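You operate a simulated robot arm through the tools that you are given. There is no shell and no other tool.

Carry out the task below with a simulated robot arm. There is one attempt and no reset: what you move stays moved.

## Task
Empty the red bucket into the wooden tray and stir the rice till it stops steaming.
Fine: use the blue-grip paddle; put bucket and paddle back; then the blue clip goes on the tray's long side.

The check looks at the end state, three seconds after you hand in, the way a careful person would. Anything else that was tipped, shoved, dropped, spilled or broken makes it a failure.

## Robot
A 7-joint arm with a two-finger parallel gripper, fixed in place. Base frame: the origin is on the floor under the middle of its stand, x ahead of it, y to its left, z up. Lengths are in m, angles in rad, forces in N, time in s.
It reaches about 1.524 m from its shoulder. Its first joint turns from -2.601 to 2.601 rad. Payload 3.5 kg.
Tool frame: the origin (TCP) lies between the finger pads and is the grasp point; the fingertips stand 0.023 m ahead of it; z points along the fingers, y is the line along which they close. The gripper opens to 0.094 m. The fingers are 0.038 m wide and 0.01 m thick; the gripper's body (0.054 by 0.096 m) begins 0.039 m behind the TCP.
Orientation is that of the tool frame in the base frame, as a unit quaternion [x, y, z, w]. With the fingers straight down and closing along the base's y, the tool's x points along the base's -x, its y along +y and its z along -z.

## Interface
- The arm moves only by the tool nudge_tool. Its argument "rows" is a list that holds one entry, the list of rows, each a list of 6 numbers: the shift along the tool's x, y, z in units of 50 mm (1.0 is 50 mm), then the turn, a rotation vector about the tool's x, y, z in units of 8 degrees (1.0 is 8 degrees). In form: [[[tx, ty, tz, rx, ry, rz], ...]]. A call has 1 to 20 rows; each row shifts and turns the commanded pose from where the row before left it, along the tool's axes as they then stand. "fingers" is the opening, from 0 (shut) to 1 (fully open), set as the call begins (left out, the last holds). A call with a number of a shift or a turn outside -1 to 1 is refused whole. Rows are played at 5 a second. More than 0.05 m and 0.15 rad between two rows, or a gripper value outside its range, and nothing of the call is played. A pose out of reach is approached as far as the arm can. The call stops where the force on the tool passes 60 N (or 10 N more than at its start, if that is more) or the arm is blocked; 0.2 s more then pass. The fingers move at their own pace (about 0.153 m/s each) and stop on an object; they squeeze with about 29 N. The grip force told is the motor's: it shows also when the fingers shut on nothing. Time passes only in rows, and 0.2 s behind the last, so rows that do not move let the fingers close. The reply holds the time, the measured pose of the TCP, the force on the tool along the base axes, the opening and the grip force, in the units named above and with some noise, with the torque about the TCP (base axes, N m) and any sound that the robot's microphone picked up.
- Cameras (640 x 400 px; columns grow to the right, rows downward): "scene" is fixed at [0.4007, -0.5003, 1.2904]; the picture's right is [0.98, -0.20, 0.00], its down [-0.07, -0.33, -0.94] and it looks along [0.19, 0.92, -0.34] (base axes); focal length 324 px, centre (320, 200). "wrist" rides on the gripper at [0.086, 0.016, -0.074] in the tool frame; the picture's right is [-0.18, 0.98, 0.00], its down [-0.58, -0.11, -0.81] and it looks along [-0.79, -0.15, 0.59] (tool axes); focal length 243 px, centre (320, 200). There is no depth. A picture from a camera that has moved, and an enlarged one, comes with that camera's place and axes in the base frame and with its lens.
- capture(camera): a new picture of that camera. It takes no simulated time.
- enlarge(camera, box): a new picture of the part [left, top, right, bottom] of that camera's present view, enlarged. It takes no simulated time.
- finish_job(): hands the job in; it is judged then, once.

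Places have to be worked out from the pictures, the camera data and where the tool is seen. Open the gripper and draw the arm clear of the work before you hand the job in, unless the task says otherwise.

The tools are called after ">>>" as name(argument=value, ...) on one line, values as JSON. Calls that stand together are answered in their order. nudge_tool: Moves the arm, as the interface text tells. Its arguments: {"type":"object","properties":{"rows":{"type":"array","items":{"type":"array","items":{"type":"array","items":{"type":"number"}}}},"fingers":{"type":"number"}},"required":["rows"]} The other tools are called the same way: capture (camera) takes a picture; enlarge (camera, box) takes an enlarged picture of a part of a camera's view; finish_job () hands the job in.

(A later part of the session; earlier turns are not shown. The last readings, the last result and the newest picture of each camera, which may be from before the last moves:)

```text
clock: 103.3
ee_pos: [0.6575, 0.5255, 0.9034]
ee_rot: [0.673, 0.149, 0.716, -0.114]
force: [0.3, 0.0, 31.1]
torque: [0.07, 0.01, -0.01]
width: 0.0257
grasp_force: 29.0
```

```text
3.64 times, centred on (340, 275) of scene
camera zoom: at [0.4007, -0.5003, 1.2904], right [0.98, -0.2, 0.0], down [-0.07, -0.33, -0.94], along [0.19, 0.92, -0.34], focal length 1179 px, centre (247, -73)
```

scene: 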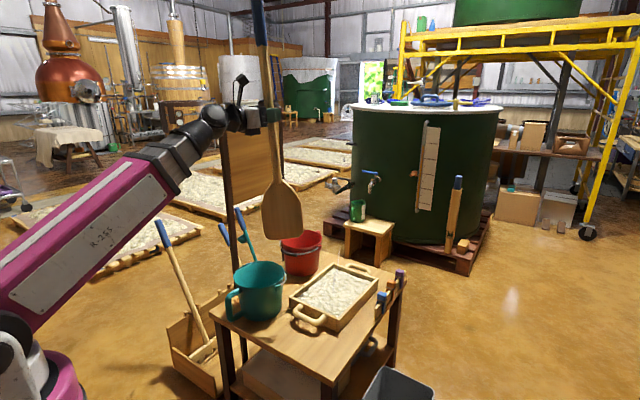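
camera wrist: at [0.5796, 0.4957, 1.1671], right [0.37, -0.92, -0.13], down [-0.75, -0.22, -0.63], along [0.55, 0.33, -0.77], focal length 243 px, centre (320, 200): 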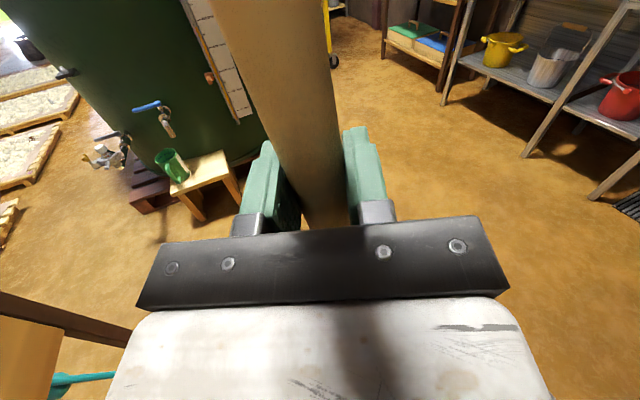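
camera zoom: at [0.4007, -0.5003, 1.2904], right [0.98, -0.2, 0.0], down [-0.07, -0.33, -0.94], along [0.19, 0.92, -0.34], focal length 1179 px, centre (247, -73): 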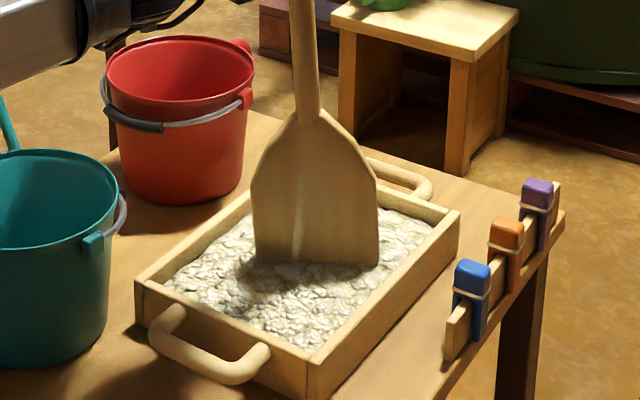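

The blade touched the tray floor (31 N), so the floor is reached at TCP z ≈ 0.905. I raise 7 mm, centre the blade across the tray, and make a first long stroke out and back.

>>> nudge_tool(rows=[[[0.15, 0, 0, 0, 0, 0], [0.032, -0.4, -0.175, 0, 0, 0], [-0.01, -0.2, 0.458, 0, 0, 0], [-0.01, -0.2, 0.458, 0, 0, 0], [-0.01, -0.2, 0.458, 0, 0, 0], [0.012, 0.24, -0.549, 0, 0, 0], [0.012, 0.24, -0.549, 0, 0, 0], [0.012, 0.24, -0.549, 0, 0, 0], [0.012, 0.24, -0.549, 0, 0, 0], [0.012, 0.24, -0.549, 0, 0, 0], [0, 0, 0, 0, 0, 0]]], fingers=0)

>>> enlarge(camera="scene", box=[280, 220, 400, 330])

```text
clock: 105.7
ee_pos: [0.5883, 0.4892, 0.9127]
ee_rot: [0.673, 0.15, 0.715, -0.115]
force: [-0.9, 0.2, -3.4]
torque: [-0.01, 0.0, 0.0]
width: 0.0254
grasp_force: 29.0
```

```text
3.64 times, centred on (340, 275) of scene
camera zoom: at [0.4007, -0.5003, 1.2904], right [0.98, -0.2, 0.0], down [-0.07, -0.33, -0.94], along [0.19, 0.92, -0.34], focal length 1179 px, centre (247, -73)
```

zoom: 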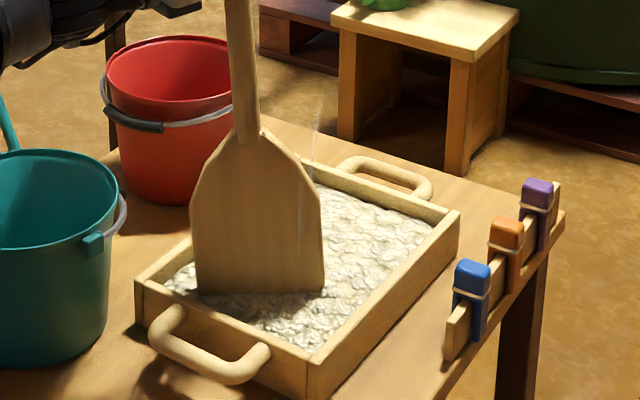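

The stroke is free of wall contact and the tray has not shifted; steam still rises. I continue with a zigzag of full-length strokes.

>>> nudge_tool(rows=[[[-0.012, -0.24, 0.549, 0, 0, 0], [-0.012, -0.24, 0.549, 0, 0, 0], [-0.012, -0.24, 0.549, 0, 0, 0], [-0.012, -0.24, 0.549, 0, 0, 0], [-0.012, -0.24, 0.549, 0, 0, 0], [-0.03, 0.365, 0.159, 0, 0, 0], [0.012, 0.24, -0.549, 0, 0, 0], [0.012, 0.24, -0.549, 0, 0, 0], [0.012, 0.24, -0.549, 0, 0, 0], [0.012, 0.24, -0.549, 0, 0, 0], [0.012, 0.24, -0.549, 0, 0, 0], [0.059, -0.731, -0.318, 0, 0, 0], [-0.012, -0.24, 0.549, 0, 0, 0], [-0.012, -0.24, 0.549, 0, 0, 0], [-0.012, -0.24, 0.549, 0, 0, 0], [-0.012, -0.24, 0.549, 0, 0, 0], [-0.012, -0.24, 0.549, 0, 0, 0], [-0.03, 0.365, 0.159, 0, 0, 0], [0.012, 0.24, -0.549, 0, 0, 0], [0.012, 0.24, -0.549, 0, 0, 0]]], fingers=0)

>>> enlarge(camera="scene", box=[280, 220, 400, 330])

```text
clock: 109.9
ee_pos: [0.6524, 0.5504, 0.9091]
ee_rot: [0.673, 0.149, 0.715, -0.115]
force: [1.1, -0.1, -2.8]
torque: [0.04, 0.02, 0.0]
width: 0.0252
grasp_force: 29.1
```

```text
3.64 times, centred on (340, 275) of scene
camera zoom: at [0.4007, -0.5003, 1.2904], right [0.98, -0.2, 0.0], down [-0.07, -0.33, -0.94], along [0.19, 0.92, -0.34], focal length 1179 px, centre (247, -73)
```

zoom: 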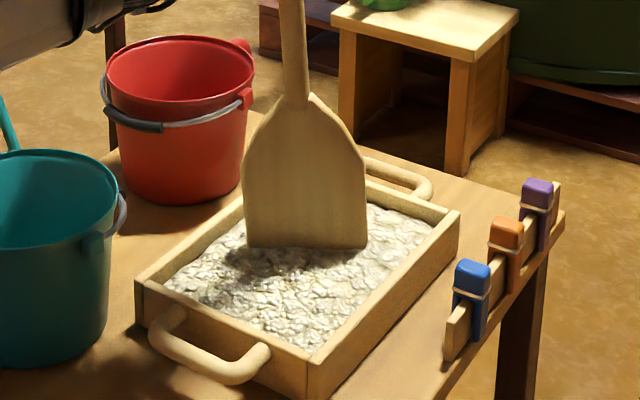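

I see no wisp in this frame, but the blade may hide it. I do another round of strokes before lifting for a clear look.

>>> nudge_tool(rows=[[[0.07, 0.24, -0.549, 0, 0, 0], [0.012, 0.24, -0.549, 0, 0, 0], [0.012, 0.24, -0.549, 0, 0, 0], [-0.03, 0.365, 0.159, 0, 0, 0], [-0.008, -0.24, 0.549, 0, 0, 0], [-0.008, -0.24, 0.549, 0, 0, 0], [-0.008, -0.24, 0.549, 0, 0, 0], [-0.008, -0.24, 0.549, 0, 0, 0], [-0.008, -0.24, 0.549, 0, 0, 0], [0.059, -0.731, -0.318, 0, 0, 0], [0.012, 0.24, -0.549, 0, 0, 0], [0.012, 0.24, -0.549, 0, 0, 0], [0.012, 0.24, -0.549, 0, 0, 0], [0.012, 0.24, -0.549, 0, 0, 0], [0.012, 0.24, -0.549, 0, 0, 0], [-0.03, 0.365, 0.159, 0, 0, 0], [-0.008, -0.24, 0.549, 0, 0, 0], [-0.008, -0.24, 0.549, 0, 0, 0], [-0.008, -0.24, 0.549, 0, 0, 0]]], fingers=0)

>>> enlarge(camera="scene", box=[270, 180, 410, 330])

```text
clock: 113.9
ee_pos: [0.6525, 0.5515, 0.9125]
ee_rot: [0.674, 0.148, 0.715, -0.114]
force: [-0.2, 0.6, -3.9]
torque: [0.05, 0.03, -0.02]
width: 0.0256
grasp_force: 29.1
```

```text
2.67 times, centred on (340, 255) of scene
camera zoom: at [0.4007, -0.5003, 1.2904], right [0.98, -0.2, 0.0], down [-0.07, -0.33, -0.94], along [0.19, 0.92, -0.34], focal length 864 px, centre (267, 53)
```

zoom: 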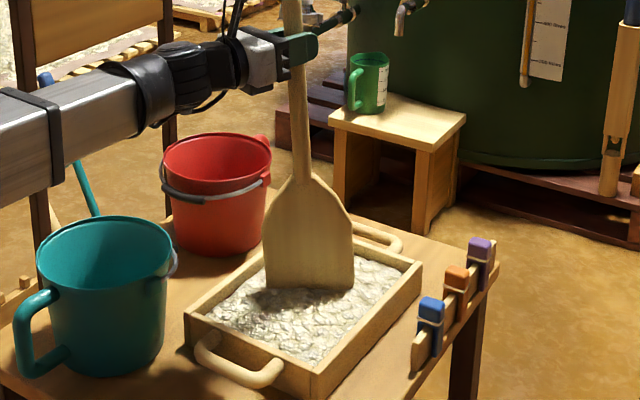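

No wisp is visible. I raise the blade 16 cm out of the tray and look again for steam.

>>> nudge_tool(rows=[[[0.5, 0, 0, 0, 0, 0], [0.7, 0, 0, 0, 0, 0], [0.8, 0, 0, 0, 0, 0], [0.8, 0, 0, 0, 0, 0], [0.4, 0, 0, 0, 0, 0], [0, 0, 0, 0, 0, 0]]], fingers=0)

>>> enlarge(camera="scene", box=[270, 180, 410, 330])

>>> enlarge(camera="scene", box=[290, 220, 390, 330])

```text
clock: 115.3
ee_pos: [0.6422, 0.5611, 1.0727]
ee_rot: [0.674, 0.149, 0.715, -0.114]
force: [0.3, 0.4, -3.1]
torque: [0.05, 0.0, 0.02]
width: 0.0257
grasp_force: 29.7
```

```text
2.67 times, centred on (340, 255) of scene
camera zoom: at [0.4007, -0.5003, 1.2904], right [0.98, -0.2, 0.0], down [-0.07, -0.33, -0.94], along [0.19, 0.92, -0.34], focal length 864 px, centre (267, 53)
```

zoom: 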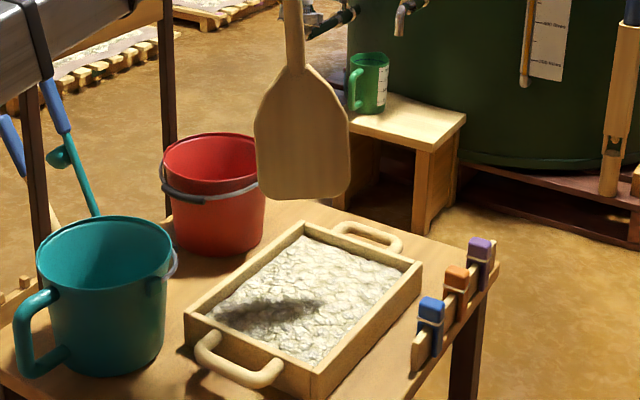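

```text
3.64 times, centred on (340, 275) of scene
camera zoom: at [0.4007, -0.5003, 1.2904], right [0.98, -0.2, 0.0], down [-0.07, -0.33, -0.94], along [0.19, 0.92, -0.34], focal length 1179 px, centre (247, -73)
```

zoom: 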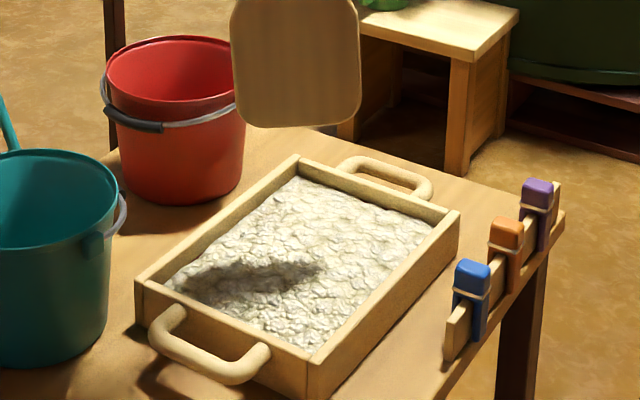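

No steam now, with the blade out of the way. I let a second pass and look once more to be sure it does not resume.

>>> nudge_tool(rows=[[[0, 0, 0, 0, 0, 0], [0, 0, 0, 0, 0, 0], [0, 0, 0, 0, 0, 0], [0, 0, 0, 0, 0, 0], [0, 0, 0, 0, 0, 0], [0, 0, 0, 0, 0, 0], [0, 0, 0, 0, 0, 0]]], fingers=0)

>>> enlarge(camera="scene", box=[290, 200, 390, 310])

```text
clock: 116.9
ee_pos: [0.6417, 0.5617, 1.0723]
ee_rot: [0.674, 0.149, 0.715, -0.115]
force: [0.5, -0.5, -4.0]
torque: [-0.02, 0.05, 0.01]
width: 0.0257
grasp_force: 29.3
```

```text
3.64 times, centred on (340, 255) of scene
camera zoom: at [0.4007, -0.5003, 1.2904], right [0.98, -0.2, 0.0], down [-0.07, -0.33, -0.94], along [0.19, 0.92, -0.34], focal length 1179 px, centre (247, 0)
```

zoom: 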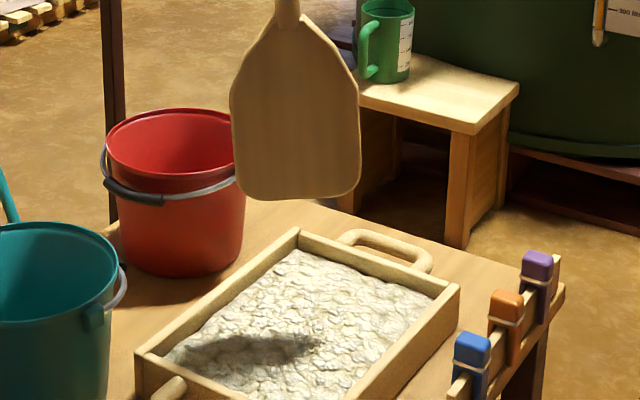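

I zoom in further over the rice to judge whether anything still rises.

>>> enlarge(camera="scene", box=[315, 235, 365, 285])

>>> enlarge(camera="scene", box=[300, 255, 370, 315])

```text
8.00 times, centred on (340, 260) of scene
camera zoom: at [0.4007, -0.5003, 1.2904], right [0.98, -0.2, 0.0], down [-0.07, -0.33, -0.94], along [0.19, 0.92, -0.34], focal length 2593 px, centre (160, -280)
```

zoom: 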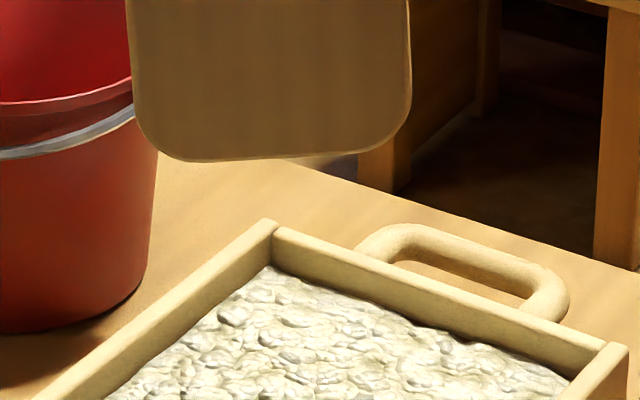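

```text
6.67 times, centred on (335, 285) of scene
camera zoom: at [0.4007, -0.5003, 1.2904], right [0.98, -0.2, 0.0], down [-0.07, -0.33, -0.94], along [0.19, 0.92, -0.34], focal length 2161 px, centre (220, -367)
```

zoom: 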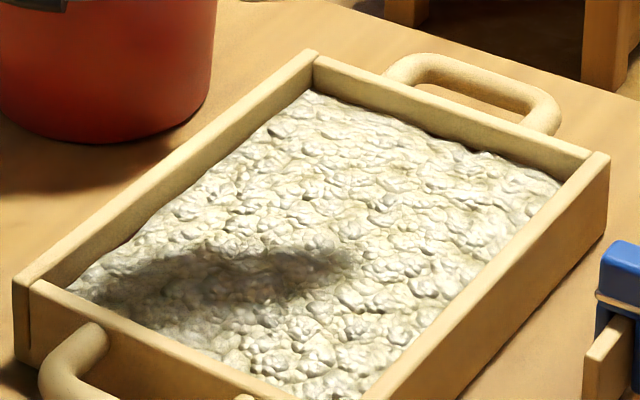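

The rice no longer steams. I start carrying the paddle back along the same way: first up and back to (0.45, 0.476, 1.20).

>>> nudge_tool(rows=[[[0.463, 0.025, -0.673, 0.125, 0, 0], [0.463, 0.025, -0.673, 0.125, 0, 0], [0.463, 0.025, -0.673, 0.125, 0, 0], [0.463, 0.025, -0.673, 0.125, 0, 0], [0.463, 0.025, -0.673, 0.125, 0, 0], [0.463, 0.025, -0.673, 0.125, 0, 0], [0, 0, 0, 0, 0, 0]]], fingers=0)

>>> enlarge(camera="scene", box=[200, 20, 440, 340])

```text
clock: 118.5
ee_pos: [0.4519, 0.4763, 1.2007]
ee_rot: [0.667, 0.186, 0.706, -0.149]
force: [-0.5, -0.4, -3.6]
torque: [0.01, 0.05, -0.01]
width: 0.0255
grasp_force: 28.9
```

```text
1.25 times, centred on (320, 180) of scene
camera zoom: at [0.4007, -0.5003, 1.2904], right [0.98, -0.2, 0.0], down [-0.07, -0.33, -0.94], along [0.19, 0.92, -0.34], focal length 405 px, centre (320, 225)
```

zoom: 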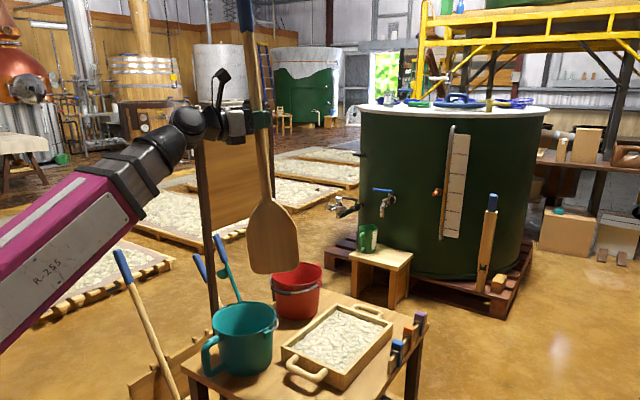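

Back at the earlier waypoint exactly. I retrace the next leg past the upright in reverse.

>>> nudge_tool(rows=[[[0, 0, 0, 0.375, 0, 0], [0.1, -0.673, -0.295, 0.375, 0, 0], [0.1, -0.673, -0.295, 0.375, 0, 0], [0.1, -0.673, -0.295, 0.375, 0, 0], [0.1, -0.673, -0.295, 0.375, 0, 0], [0.1, -0.673, -0.295, 0.375, 0, 0], [0.1, -0.673, -0.25, 0, 0, 0], [0, 0, 0, 0, 0, 0]]], fingers=0)

>>> nudge_tool(rows=[[[0, 0, 0, 0.42, 0, 0], [0, -0.762, -0.16, 0.42, 0, 0], [0, -0.762, -0.16, 0.42, 0, 0], [0, -0.762, -0.16, 0.42, 0, 0], [0, -0.762, -0.16, 0.42, 0, 0], [0, -0.762, -0.16, 0.42, 0, 0], [0, -0.762, -0.16, 0, 0, 0], [0, 0, 0, 0, 0, 0]]], fingers=0)

>>> capture(camera="scene")

>>> capture(camera="wrist")

```text
clock: 120.3
ee_pos: [0.2572, 0.5863, 1.2169]
ee_rot: [0.635, 0.295, 0.668, -0.252]
force: [0.0, 0.7, -4.1]
torque: [0.01, 0.05, 0.03]
width: 0.0254
grasp_force: 28.3
```

```text
clock: 122.1
ee_pos: [0.0414, 0.6645, 1.2006]
ee_rot: [0.581, 0.407, 0.607, -0.358]
force: [0.0, 0.1, -2.4]
torque: [0.01, 0.0, -0.03]
width: 0.0254
grasp_force: 29.1
```

```text
taken
```

scene: 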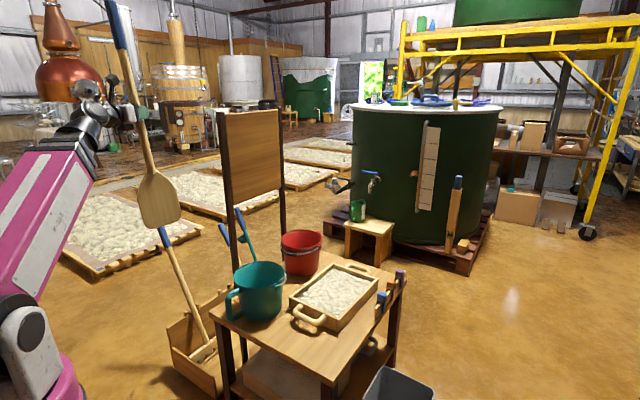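

```text
taken
camera wrist: at [0.0187, 0.5954, 1.2892], right [0.91, -0.41, -0.11], down [-0.39, -0.71, -0.58], along [0.16, 0.57, -0.81], focal length 243 px, centre (320, 200)
```

wrist: 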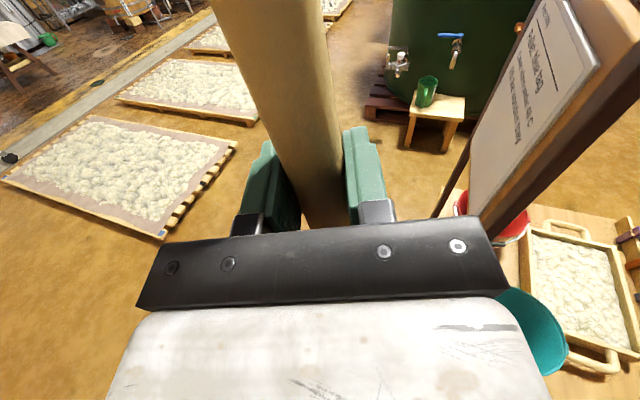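

The panel's back side carries a written notice. I enlarge it to read it, as it may matter.

>>> enlarge(camera="wrist", box=[460, 0, 620, 220])

>>> enlarge(camera="wrist", box=[490, 0, 600, 130])

```text
1.82 times, centred on (540, 110) of wrist
camera zoom: at [0.0187, 0.5954, 1.2892], right [0.91, -0.41, -0.11], down [-0.39, -0.71, -0.58], along [0.16, 0.57, -0.81], focal length 441 px, centre (-80, 364)
```

zoom: 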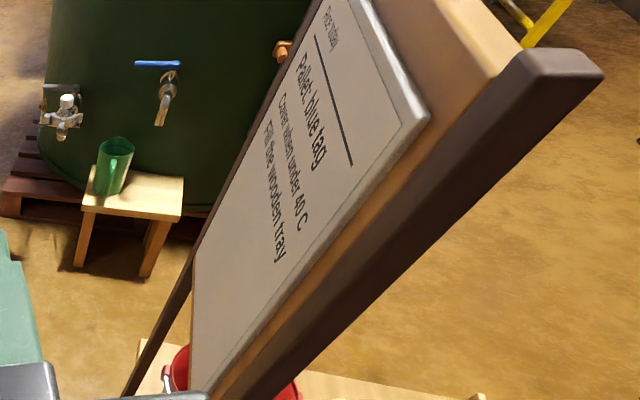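

```text
3.08 times, centred on (545, 65) of wrist
camera zoom: at [0.0187, 0.5954, 1.2892], right [0.91, -0.41, -0.11], down [-0.39, -0.71, -0.58], along [0.16, 0.57, -0.81], focal length 746 px, centre (-372, 615)
```

zoom: 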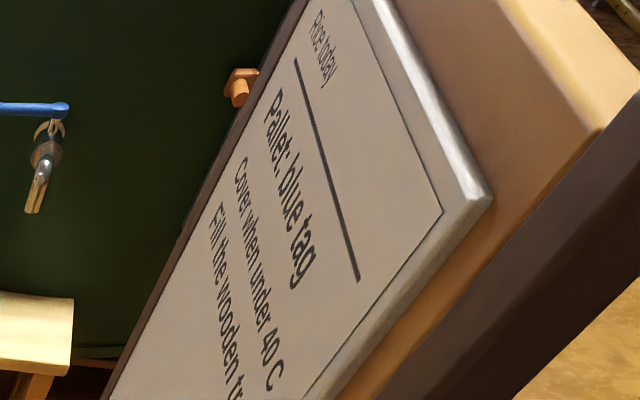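

The notice reads "Rice today – pallet: blue tag – cover when under 40 C – fill the wooden tray", which agrees with what I've done and changes nothing in my job. I continue outward with the paddle to (0.10, 0.88, 1.05), above the box's front.

>>> nudge_tool(rows=[[[-0.485, -0.178, 0.731, -0.075, 0, 0], [-0.485, -0.178, 0.731, -0.075, 0, 0], [-0.485, -0.178, 0.731, -0.075, 0, 0], [-0.485, -0.178, 0.731, -0.075, 0, 0], [-0.485, -0.178, 0.731, -0.075, 0, 0], [-0.485, -0.178, 0.731, -0.075, 0, 0], [0, 0, 0, 0, 0, 0]]], fingers=0)

>>> capture(camera="scene")

```text
clock: 123.7
ee_pos: [0.1003, 0.8808, 1.0467]
ee_rot: [0.592, 0.388, 0.619, -0.341]
force: [0.2, -0.6, -3.3]
torque: [0.04, 0.01, 0.0]
width: 0.0255
grasp_force: 29.2
```

```text
taken
```

scene: 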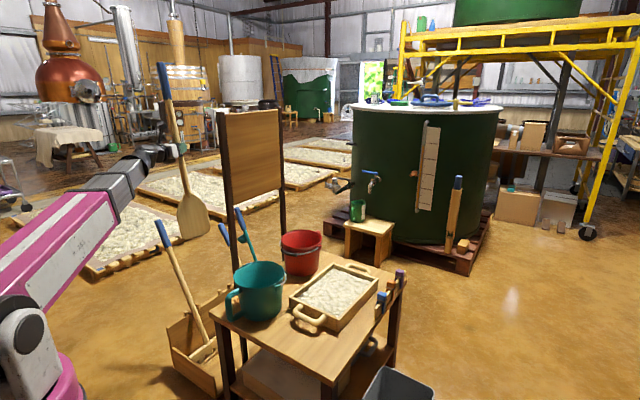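

No reach trouble on this route. I go a little further out and lower, then roll the paddle to its leaning angle, with the tool kept pointing right of the arm plane.

>>> nudge_tool(rows=[[[-0.6, -0.06, 0.56, 0, 0, 0], [-0.6, -0.06, 0.56, 0, 0, 0], [-0.6, -0.06, 0.56, 0, 0, 0], [0, 0, 0, -0.079, -0.131, -0.393], [0, 0, 0, -0.079, -0.131, -0.393], [0, 0, 0, -0.079, -0.131, -0.393], [0, 0, 0, -0.079, -0.131, -0.393], [0, 0, 0, -0.079, -0.131, -0.393], [0, 0, 0, -0.079, -0.131, -0.393], [0, 0, 0, 0, 0, 0]]], fingers=0)

>>> capture(camera="scene")

>>> capture(camera="wrist")

```text
clock: 125.9
ee_pos: [0.135, 0.9523, 0.9579]
ee_rot: [0.564, 0.478, 0.645, -0.193]
force: [0.0, -0.1, -3.4]
torque: [0.09, 0.13, 0.02]
width: 0.0256
grasp_force: 29.2
```

```text
taken
```

scene: 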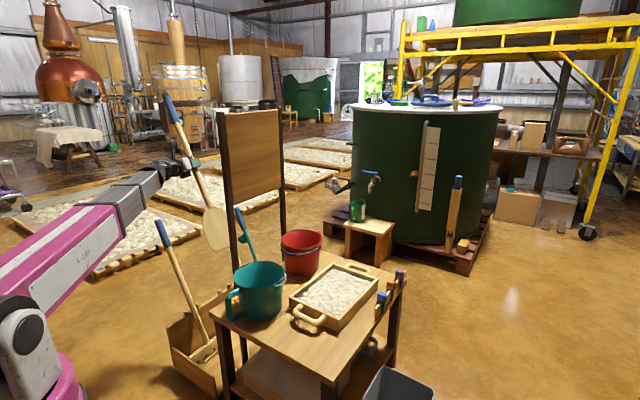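

```text
taken
camera wrist: at [0.0822, 0.9113, 1.0514], right [0.83, -0.52, 0.22], down [-0.36, -0.79, -0.5], along [0.43, 0.33, -0.84], focal length 243 px, centre (320, 200)
```

wrist: 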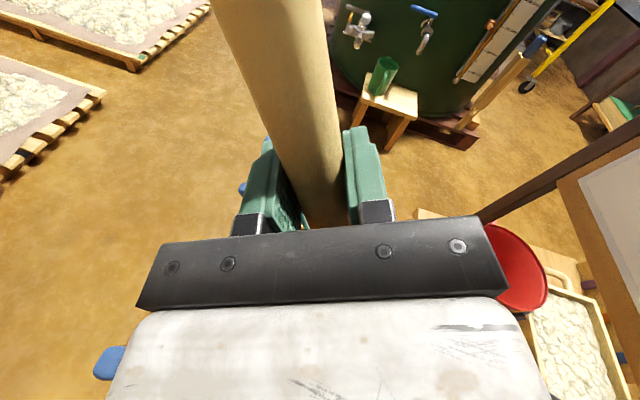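

The paddle is at its leaning angle with no limits hit. I move to just above the lift-out column, (0.166, 1.035, 0.80).

>>> nudge_tool(rows=[[[-0.516, -0.309, 0.404, 0, 0, 0], [-0.516, -0.309, 0.404, 0, 0, 0], [-0.516, -0.309, 0.404, 0, 0, 0], [-0.516, -0.309, 0.404, 0, 0, 0], [-0.516, -0.309, 0.404, 0, 0, 0], [0, 0, 0, 0, 0, 0]]], fingers=0)

>>> capture(camera="wrist")

```text
clock: 127.3
ee_pos: [0.1703, 1.038, 0.802]
ee_rot: [0.565, 0.476, 0.645, -0.194]
force: [-0.5, 0.1, -3.0]
torque: [0.13, 0.14, 0.0]
width: 0.0252
grasp_force: 28.7
```

```text
taken
camera wrist: at [0.1186, 0.9954, 0.8954], right [0.83, -0.52, 0.22], down [-0.36, -0.79, -0.5], along [0.43, 0.33, -0.84], focal length 243 px, centre (320, 200)
```

wrist: 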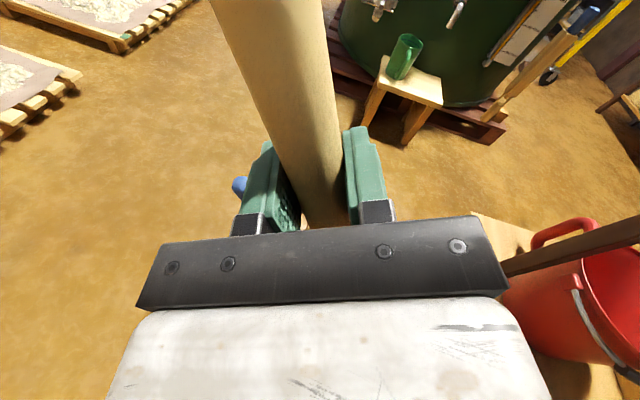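

I lower 9 cm more and then turn back about the paddle's own axis by 20°, to the exact orientation in which I took it.

>>> nudge_tool(rows=[[[-0.55, -0.24, 0.056, 0, 0, 0], [-0.55, -0.24, 0.056, 0, 0, 0], [-0.54, -0.24, 0.056, 0, 0, 0], [0, 0, 0, 0.5, 0, 0], [0, 0, 0, 0.5, 0, 0], [0, 0, 0, 0.5, 0, 0], [0, 0, 0, 0.5, 0, 0], [0, 0, 0, 0.5, 0, 0], [0, 0, 0, 0, 0, 0]]], fingers=0)

>>> capture(camera="wrist")

>>> enlarge(camera="scene", box=[140, 120, 290, 330])

```text
clock: 129.3
ee_pos: [0.1673, 1.0387, 0.7099]
ee_rot: [0.53, 0.572, 0.562, -0.275]
force: [0.3, -0.7, -2.5]
torque: [0.12, 0.12, -0.01]
width: 0.0251
grasp_force: 29.2
```

```text
taken
camera wrist: at [0.1364, 0.9935, 0.8114], right [0.95, -0.25, 0.18], down [-0.16, -0.91, -0.39], along [0.26, 0.35, -0.9], focal length 243 px, centre (320, 200)
```

wrist: 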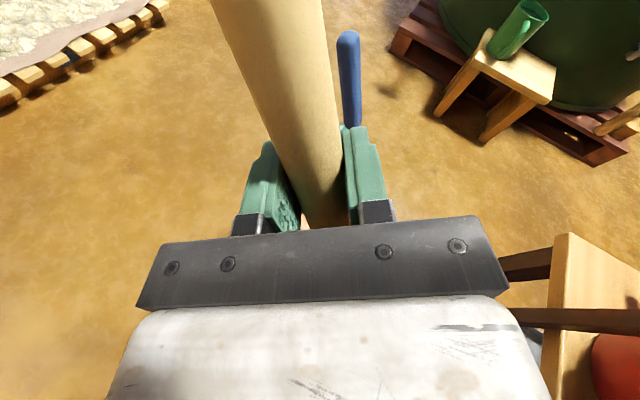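

```text
1.90 times, centred on (215, 225) of scene
camera zoom: at [0.4007, -0.5003, 1.2904], right [0.98, -0.2, 0.0], down [-0.07, -0.33, -0.94], along [0.19, 0.92, -0.34], focal length 617 px, centre (520, 152)
```

zoom: 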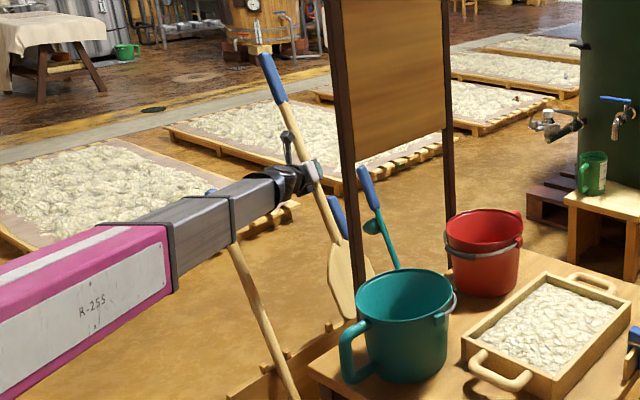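

The pose matches the take-out pose to within about 2° and 3 mm. I correct that and lower straight down 25 cm.

>>> nudge_tool(rows=[[[0, 0, -0.06, 0.25, 0, 0], [-0.65, -0.244, 0.159, 0, 0, 0], [-0.65, -0.244, 0.159, 0, 0, 0], [-0.65, -0.244, 0.159, 0, 0, 0], [-0.65, -0.244, 0.159, 0, 0, 0], [-0.65, -0.244, 0.159, 0, 0, 0], [-0.65, -0.244, 0.159, 0, 0, 0], [-0.6, -0.225, 0.147, 0, 0, 0], [0, 0, 0, 0, 0, 0]]], fingers=0)

>>> capture(camera="wrist")

>>> enlarge(camera="scene", box=[140, 190, 270, 330])

```text
clock: 131.3
ee_pos: [0.166, 1.0338, 0.4592]
ee_rot: [0.53, 0.579, 0.553, -0.279]
force: [-0.2, 0.3, -3.6]
torque: [0.13, 0.09, -0.01]
width: 0.0257
grasp_force: 29.0
out of reach, approached as far as the arm can: row 1
```

```text
taken
camera wrist: at [0.1367, 0.9893, 0.5621], right [0.96, -0.23, 0.17], down [-0.15, -0.91, -0.38], along [0.24, 0.34, -0.91], focal length 243 px, centre (320, 200)
```

wrist: 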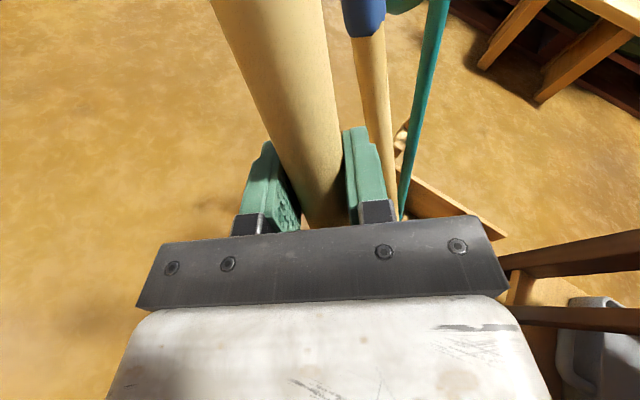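

```text
2.86 times, centred on (205, 260) of scene
camera zoom: at [0.4007, -0.5003, 1.2904], right [0.98, -0.2, 0.0], down [-0.07, -0.33, -0.94], along [0.19, 0.92, -0.34], focal length 926 px, centre (649, 29)
```

zoom: 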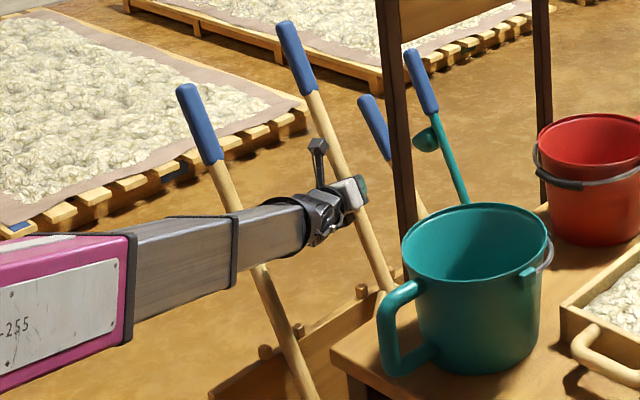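

All neighbours are in place and the paddle is 5 cm above its rest. I lower it slowly, watching for contact.

>>> nudge_tool(rows=[[[-0.146, -0.055, 0.036, 0, 0, 0], [-0.146, -0.055, 0.036, 0, 0, 0], [-0.146, -0.055, 0.036, 0, 0, 0], [-0.146, -0.055, 0.036, 0, 0, 0], [-0.146, -0.055, 0.036, 0, 0, 0], [0, 0, 0, 0, 0, 0]]], fingers=0)

>>> capture(camera="wrist")

```text
clock: 132.7
ee_pos: [0.1674, 1.0373, 0.4214]
ee_rot: [0.53, 0.579, 0.554, -0.279]
force: [-0.2, 0.2, -2.2]
torque: [0.14, 0.11, -0.04]
width: 0.0252
grasp_force: 28.6
```

```text
taken
camera wrist: at [0.1377, 0.9915, 0.5239], right [0.96, -0.23, 0.17], down [-0.15, -0.91, -0.38], along [0.24, 0.34, -0.91], focal length 243 px, centre (320, 200)
```

wrist: 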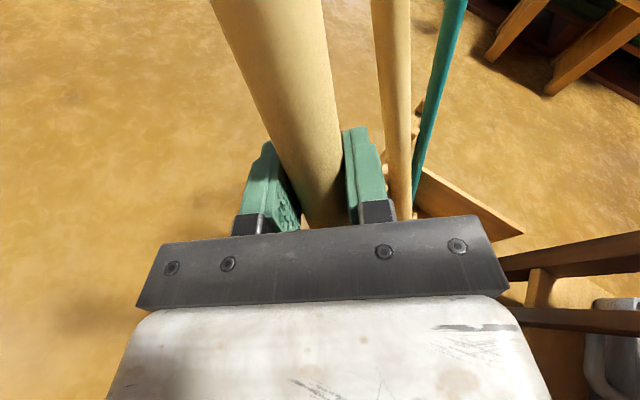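

No contact yet at z 0.421. I continue in 4 mm steps.

>>> nudge_tool(rows=[[[-0.073, -0.027, -0.01, 0, 0, 0], [-0.073, -0.027, 0.0, 0, 0, 0], [-0.05, -0.018, 0.01, 0, 0, 0], [0, 0, 0, 0, 0, 0]]], fingers=0)

```text
clock: 133.7
ee_pos: [0.1663, 1.0335, 0.4114]
ee_rot: [0.53, 0.579, 0.554, -0.279]
force: [0.2, 0.1, -3.1]
torque: [-0.01, -0.03, 0.02]
width: 0.0252
grasp_force: 28.9
```

The lean torque has gone (the shaft is touching its rest) but the blade does not stand yet. I lower a few millimetres more.

>>> nudge_tool(rows=[[[-0.073, -0.027, 0.018, 0, 0, 0], [0, 0, 0, 0, 0, 0]]], fingers=0)

>>> nudge_tool(rows=[[[-0.073, -0.027, 0.018, 0, 0, 0], [0, 0, 0, 0, 0, 0]]], fingers=0)

```text
clock: 134.3
ee_pos: [0.1669, 1.0326, 0.4098]
ee_rot: [0.53, 0.577, 0.556, -0.278]
force: [1.8, -4.3, 16.1]
torque: [-0.19, 0.12, 0.16]
width: 0.0255
grasp_force: 28.7
```

```text
clock: 134.9
ee_pos: [0.1683, 1.0334, 0.4081]
ee_rot: [0.528, 0.576, 0.557, -0.28]
force: [12.5, -3.4, 37.7]
torque: [0.02, -0.34, 0.0]
width: 0.0256
grasp_force: 28.9
```

The blade stands on the box floor at z ≈ 0.409, just as it did originally. I relieve the pressure by 2 mm and open the fingers.

>>> nudge_tool(rows=[[[0.045, 0.017, -0.011, 0, 0, 0], [0, 0, 0, 0, 0, 0]]], fingers=0)

>>> nudge_tool(rows=[[[0, 0, 0, 0, 0, 0], [0, 0, 0, 0, 0, 0], [0, 0, 0, 0, 0, 0], [0, 0, 0, 0, 0, 0]]], fingers=1)

>>> capture(camera="wrist")

>>> enlarge(camera="scene", box=[140, 190, 270, 330])

```text
clock: 135.5
ee_pos: [0.1666, 1.0322, 0.4076]
ee_rot: [0.529, 0.578, 0.555, -0.279]
force: [23.3, -6.4, 23.5]
torque: [0.36, -0.61, 0.12]
width: 0.0256
grasp_force: 29.3
```

```text
clock: 136.5
ee_pos: [0.1651, 1.0341, 0.4064]
ee_rot: [0.53, 0.579, 0.554, -0.279]
force: [0.4, 0.3, -0.1]
torque: [-0.01, -0.01, 0.04]
width: 0.0941
grasp_force: 0.1
```

```text
taken
camera wrist: at [0.1367, 0.9886, 0.5085], right [0.96, -0.23, 0.17], down [-0.15, -0.91, -0.38], along [0.24, 0.34, -0.91], focal length 243 px, centre (320, 200)
```

wrist: 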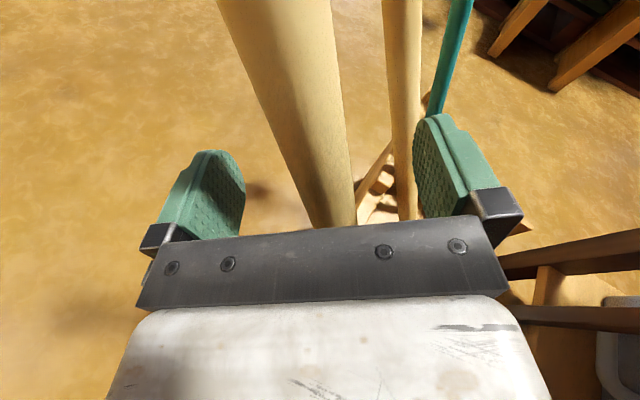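

```text
2.86 times, centred on (205, 260) of scene
camera zoom: at [0.4007, -0.5003, 1.2904], right [0.98, -0.2, 0.0], down [-0.07, -0.33, -0.94], along [0.19, 0.92, -0.34], focal length 926 px, centre (649, 29)
```

zoom: 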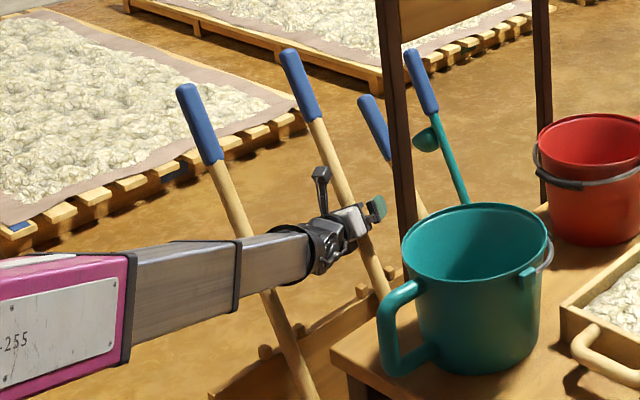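

The paddle stands exactly where it was (blue grip top and shaft in the same pixels as at the start). I back straight away from the shaft, then rise.

>>> nudge_tool(rows=[[[0, 0, -0.3, 0, 0, 0], [0, 0, -0.5, 0, 0, 0], [0, 0, -0.6, 0, 0, 0], [0, 0, -0.6, 0, 0, 0], [0.685, 0.256, -0.166, 0, 0, 0], [0.685, 0.256, -0.166, 0, 0, 0], [0.685, 0.256, -0.166, 0, 0, 0], [0.685, 0.256, -0.166, 0, 0, 0], [0.685, 0.256, -0.166, 0, 0, 0], [0.685, 0.256, -0.166, 0, 0, 0], [0.685, 0.256, -0.166, 0, 0, 0], [0.685, 0.256, -0.166, 0, 0, 0], [0, 0, 0, 0, 0, 0]]], fingers=1)

>>> capture(camera="wrist")

>>> capture(camera="scene")

```text
clock: 139.3
ee_pos: [0.1386, 0.9403, 0.7293]
ee_rot: [0.53, 0.578, 0.554, -0.278]
force: [-0.3, 0.6, 0.4]
torque: [0.02, -0.01, 0.0]
width: 0.0942
grasp_force: 0.0
```

```text
taken
camera wrist: at [0.1086, 0.8953, 0.8315], right [0.96, -0.23, 0.17], down [-0.15, -0.91, -0.38], along [0.24, 0.34, -0.91], focal length 243 px, centre (320, 200)
```

wrist: 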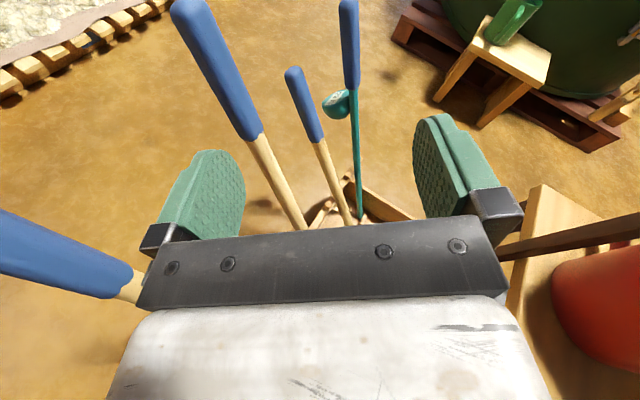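

```text
taken
```

scene: 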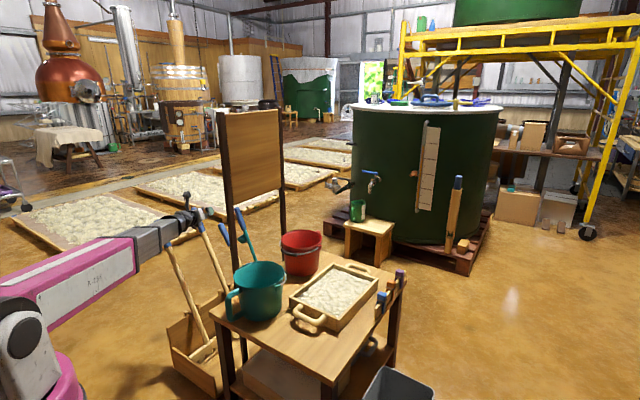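

All four tools stand as before. I rise further while turning the tool back to the right, to retrace the way out past the upright.

>>> nudge_tool(rows=[[[0.4, 0.15, -0.1, -0.5, 0, 0], [0.4, 0.15, -0.1, -0.5, 0, 0], [0.4, 0.15, -0.1, -0.5, 0, 0], [0.4, 0.15, -0.1, -0.5, 0, 0], [0.4, 0.15, -0.1, -0.5, 0, 0], [0.4, 0.17, -0.1, 0, 0, 0], [0, 0, 0, 0, 0, 0]]], fingers=1)

>>> capture(camera="scene")

```text
clock: 140.9
ee_pos: [0.1337, 0.9377, 0.864]
ee_rot: [0.57, 0.474, 0.646, -0.182]
force: [0.0, -0.7, -0.4]
torque: [0.04, 0.03, 0.02]
width: 0.0941
grasp_force: 0.1
```

```text
taken
```

scene: 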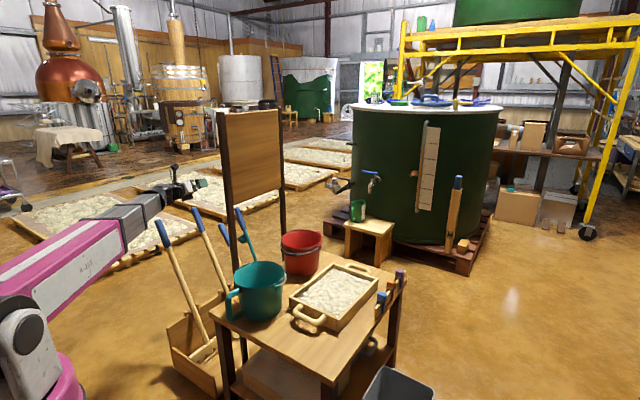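

Clear of the box. I rise to the earlier waypoint (0.10, 0.88, 1.05) and roll the tool level again.

>>> nudge_tool(rows=[[[0.65, 0.3, -0.336, 0, 0, 0], [0.65, 0.3, -0.336, 0, 0, 0], [0.65, 0.3, -0.336, 0, 0, 0], [0.65, 0.3, -0.336, 0.079, 0.131, 0.393], [0.65, 0.3, -0.336, 0.079, 0.131, 0.393], [0, 0, 0, 0.079, 0.131, 0.393], [0, 0, 0, 0.079, 0.131, 0.393], [0, 0, 0, 0.079, 0.131, 0.393], [0, 0, 0, 0.079, 0.131, 0.393], [0, 0, 0, 0, 0, 0]]], fingers=1)

```text
clock: 143.1
ee_pos: [0.0981, 0.8785, 1.047]
ee_rot: [0.597, 0.385, 0.621, -0.33]
force: [0.2, -0.4, -0.8]
torque: [-0.03, -0.01, 0.01]
width: 0.094
grasp_force: 0.1
```

At the waypoint. I retrace the inward leg and the swing past the upright toward the table side.

>>> nudge_tool(rows=[[[0, 0, 0, 0.075, 0, 0], [0.485, 0.178, -0.731, 0.075, 0, 0], [0.485, 0.178, -0.731, 0.075, 0, 0], [0.485, 0.178, -0.731, 0.075, 0, 0], [0.485, 0.178, -0.731, 0.075, 0, 0], [0.485, 0.178, -0.731, 0.075, 0, 0], [0.485, 0.178, -0.731, 0, 0, 0], [0, 0, 0, 0, 0, 0]]], fingers=1)

>>> nudge_tool(rows=[[[0, 0.762, 0.16, -0.42, 0, 0], [0, 0.762, 0.16, -0.42, 0, 0], [0, 0.762, 0.16, -0.42, 0, 0], [0, 0.762, 0.16, -0.42, 0, 0], [0, 0.762, 0.16, -0.42, 0, 0], [0, 0.762, 0.16, -0.42, 0, 0], [0, 0, 0, 0, 0, 0]]], fingers=1)

>>> nudge_tool(rows=[[[-0.1, 0.673, 0.25, -0.375, 0, 0], [-0.1, 0.673, 0.295, -0.375, 0, 0], [-0.1, 0.673, 0.295, -0.375, 0, 0], [-0.1, 0.673, 0.295, -0.375, 0, 0], [-0.1, 0.673, 0.295, -0.375, 0, 0], [-0.1, 0.673, 0.295, -0.375, 0, 0], [0, 0, 0, 0, 0, 0]]], fingers=1)

>>> capture(camera="scene")

>>> capture(camera="wrist")

```text
clock: 144.9
ee_pos: [0.0354, 0.6697, 1.2]
ee_rot: [0.587, 0.403, 0.61, -0.348]
force: [-0.3, -0.4, -0.6]
torque: [-0.01, 0.02, 0.02]
width: 0.0942
grasp_force: 0.1
```

```text
clock: 146.5
ee_pos: [0.25, 0.5792, 1.2196]
ee_rot: [0.639, 0.291, 0.671, -0.239]
force: [0.0, 0.1, 0.1]
torque: [-0.03, -0.06, -0.02]
width: 0.094
grasp_force: 0.1
```

```text
clock: 148.1
ee_pos: [0.4439, 0.4694, 1.2082]
ee_rot: [0.668, 0.183, 0.708, -0.137]
force: [0.2, 0.3, 0.3]
torque: [-0.01, 0.01, 0.02]
width: 0.0941
grasp_force: 0.0
```

```text
taken
```

scene: 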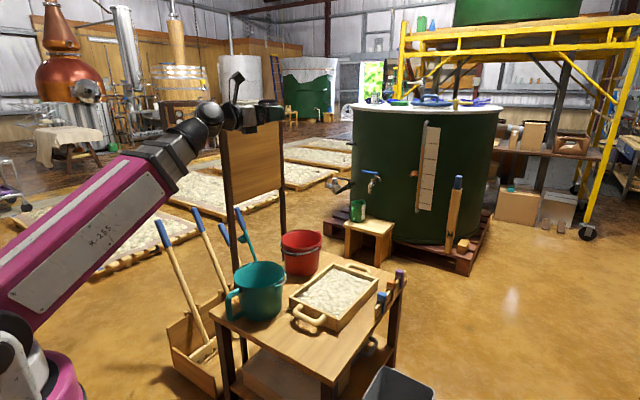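

```text
taken
camera wrist: at [0.3783, 0.4276, 1.2929], right [0.44, -0.89, -0.11], down [-0.73, -0.29, -0.62], along [0.52, 0.35, -0.78], focal length 243 px, centre (320, 200)
```

wrist: 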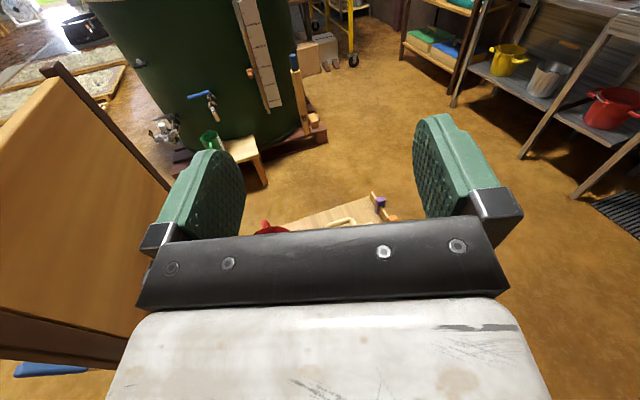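

On the table side again, everything undisturbed. Now the clip. I move out over the front of the table toward (0.70, 0.40, 0.95), and will then point the gripper down to study the blue clip.

>>> nudge_tool(rows=[[[-0.619, 0.345, 0.417, -0.14, 0, 0], [-0.619, 0.345, 0.417, -0.14, 0, 0], [-0.619, 0.345, 0.417, -0.14, 0, 0], [-0.619, 0.345, 0.417, -0.14, 0, 0], [-0.619, 0.345, 0.417, -0.14, 0, 0], [-0.619, 0.345, 0.417, -0.14, 0, 0], [-0.619, 0.345, 0.417, -0.14, 0, 0], [-0.619, 0.345, 0.417, -0.14, 0, 0], [0, 0, 0, 0, 0, 0]]], fingers=1)

>>> nudge_tool(rows=[[[0, 0, 0, 0, -0.8, 0], [0, 0, 0, 0, -0.8, 0], [0, 0, 0, 0, -0.8, 0], [0, 0, 0, 0, -0.8, 0], [0, 0, 0, 0, -0.8, 0], [0, 0, 0, 0, -0.8, 0], [0, 0, 0, 0, 0, 0]]], fingers=1)

>>> capture(camera="wrist")

>>> capture(camera="scene")

```text
clock: 150.1
ee_pos: [0.662, 0.39, 0.9794]
ee_rot: [0.677, 0.126, 0.72, -0.083]
force: [-0.3, 0.4, 0.0]
torque: [-0.01, -0.01, 0.01]
width: 0.0939
grasp_force: 0.0
```

```text
clock: 151.7
ee_pos: [0.6616, 0.3922, 0.9766]
ee_rot: [0.876, 0.147, 0.457, -0.038]
force: [-1.3, -0.3, 0.0]
torque: [-0.02, 0.02, 0.01]
width: 0.0943
grasp_force: 0.1
```

```text
taken
camera wrist: at [0.6552, 0.3834, 1.0933], right [0.19, -0.98, -0.08], down [-0.98, -0.19, -0.01], along [0.0, 0.08, -1.0], focal length 243 px, centre (320, 200)
```

wrist: 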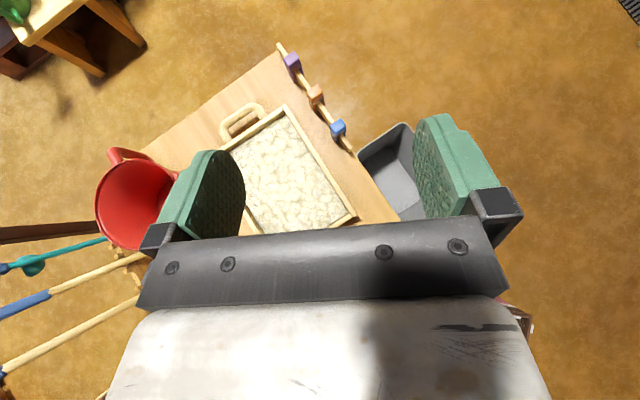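

```text
taken
```

scene: 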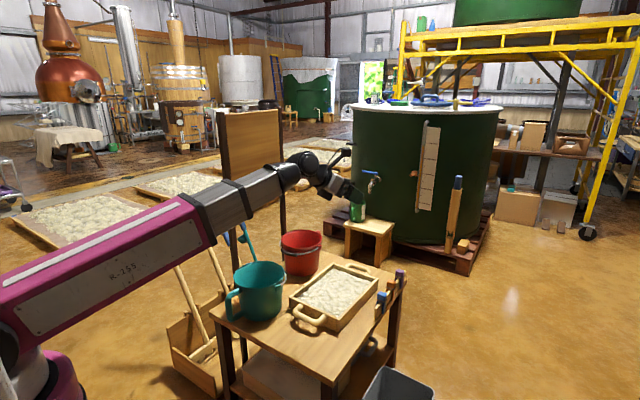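

A straight-down view of the tray and clips. I enlarge them for measurement.

>>> enlarge(camera="wrist", box=[260, 30, 380, 170])

>>> enlarge(camera="wrist", box=[310, 100, 360, 160])

>>> enlarge(camera="wrist", box=[200, 90, 370, 240])

>>> enlarge(camera="scene", box=[365, 260, 415, 310])

```text
2.86 times, centred on (320, 100) of wrist
camera zoom: at [0.6552, 0.3834, 1.0933], right [0.19, -0.98, -0.08], down [-0.98, -0.19, -0.01], along [0.0, 0.08, -1.0], focal length 693 px, centre (320, 486)
```

zoom: 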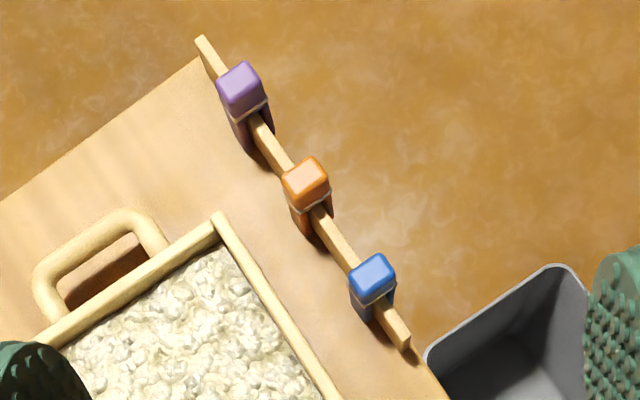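

```text
6.67 times, centred on (335, 130) of wrist
camera zoom: at [0.6552, 0.3834, 1.0933], right [0.19, -0.98, -0.08], down [-0.98, -0.19, -0.01], along [0.0, 0.08, -1.0], focal length 1618 px, centre (220, 667)
```

zoom: 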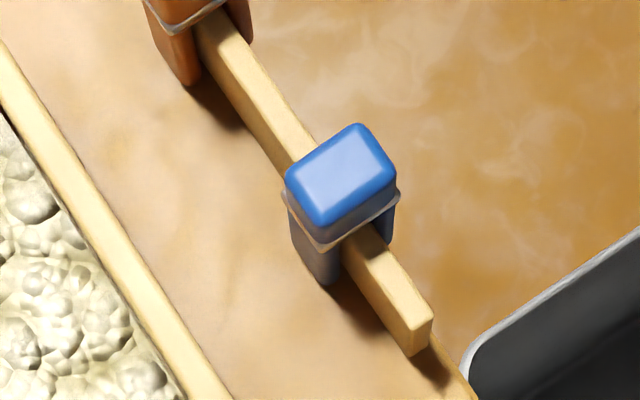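

```text
2.67 times, centred on (285, 165) of wrist
camera zoom: at [0.6552, 0.3834, 1.0933], right [0.19, -0.98, -0.08], down [-0.98, -0.19, -0.01], along [0.0, 0.08, -1.0], focal length 647 px, centre (413, 293)
```

zoom: 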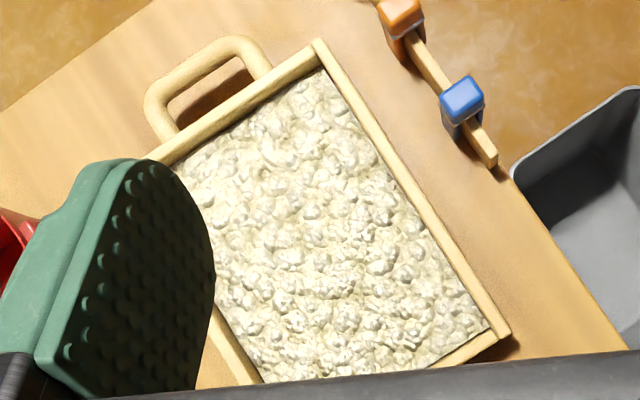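

```text
8.00 times, centred on (390, 285) of scene
camera zoom: at [0.4007, -0.5003, 1.2904], right [0.98, -0.2, 0.0], down [-0.07, -0.33, -0.94], along [0.19, 0.92, -0.34], focal length 2593 px, centre (-240, -480)
```

zoom: 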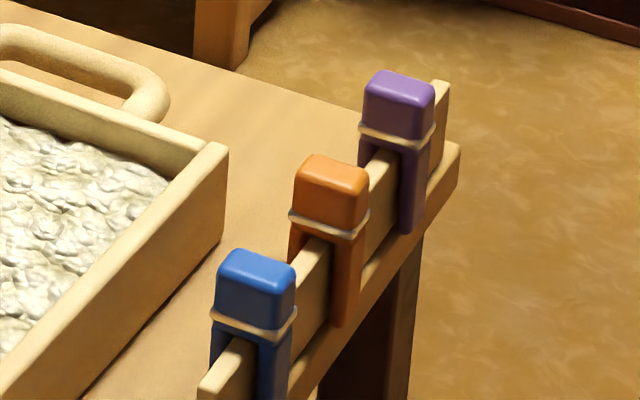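

The clip is a block with two legs straddling a 12 mm rail: top at z ≈ 0.572, centre ≈ (0.818, 0.420), block about 29 mm across the rail and 21 mm along it. The tray's near long wall is about 13 mm thick, so it fits. I move nearer and point the gripper straight down.

>>> nudge_tool(rows=[[[-0.15, 0.09, 0.83, 0, 0, 0], [-0.15, 0.09, 0.83, 0, 0, 0], [-0.15, 0.09, 0.83, 0, 0, 0], [-0.15, 0.09, 0.83, 0, 0, 0], [0, 0, 0, 0, -0.86, 0], [0, 0, 0, 0, -0.86, 0], [0, 0, 0, 0, -0.86, 0], [0, 0, 0, 0, -0.86, 0], [0, 0, 0, 0, -0.86, 0], [0, 0, 0, 0, -0.86, 0], [0, 0, 0, 0, -0.86, 0], [0, 0, 0, 0, -0.82, 0], [0, 0, 0, 0, 0, 0]]], fingers=1)

>>> capture(camera="scene")

```text
clock: 154.5
ee_pos: [0.7535, 0.455, 0.8467]
ee_rot: [0.983, 0.116, 0.051, 0.131]
force: [0.0, 0.7, -0.6]
torque: [-0.01, -0.03, 0.0]
width: 0.0941
grasp_force: 0.1
out of reach, approached as far as the arm can: row 5, 6, 7, 8, 9, 10, 11
```

```text
taken
```

scene: 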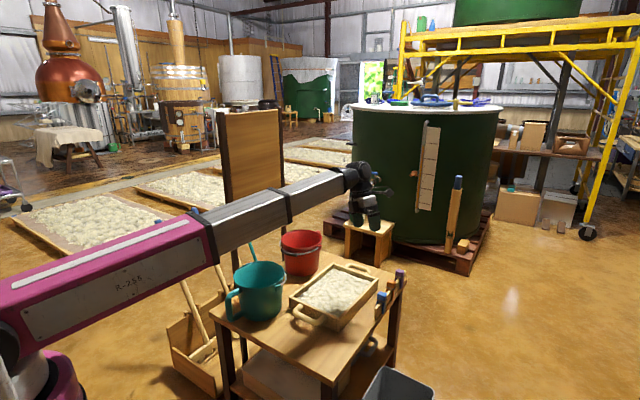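

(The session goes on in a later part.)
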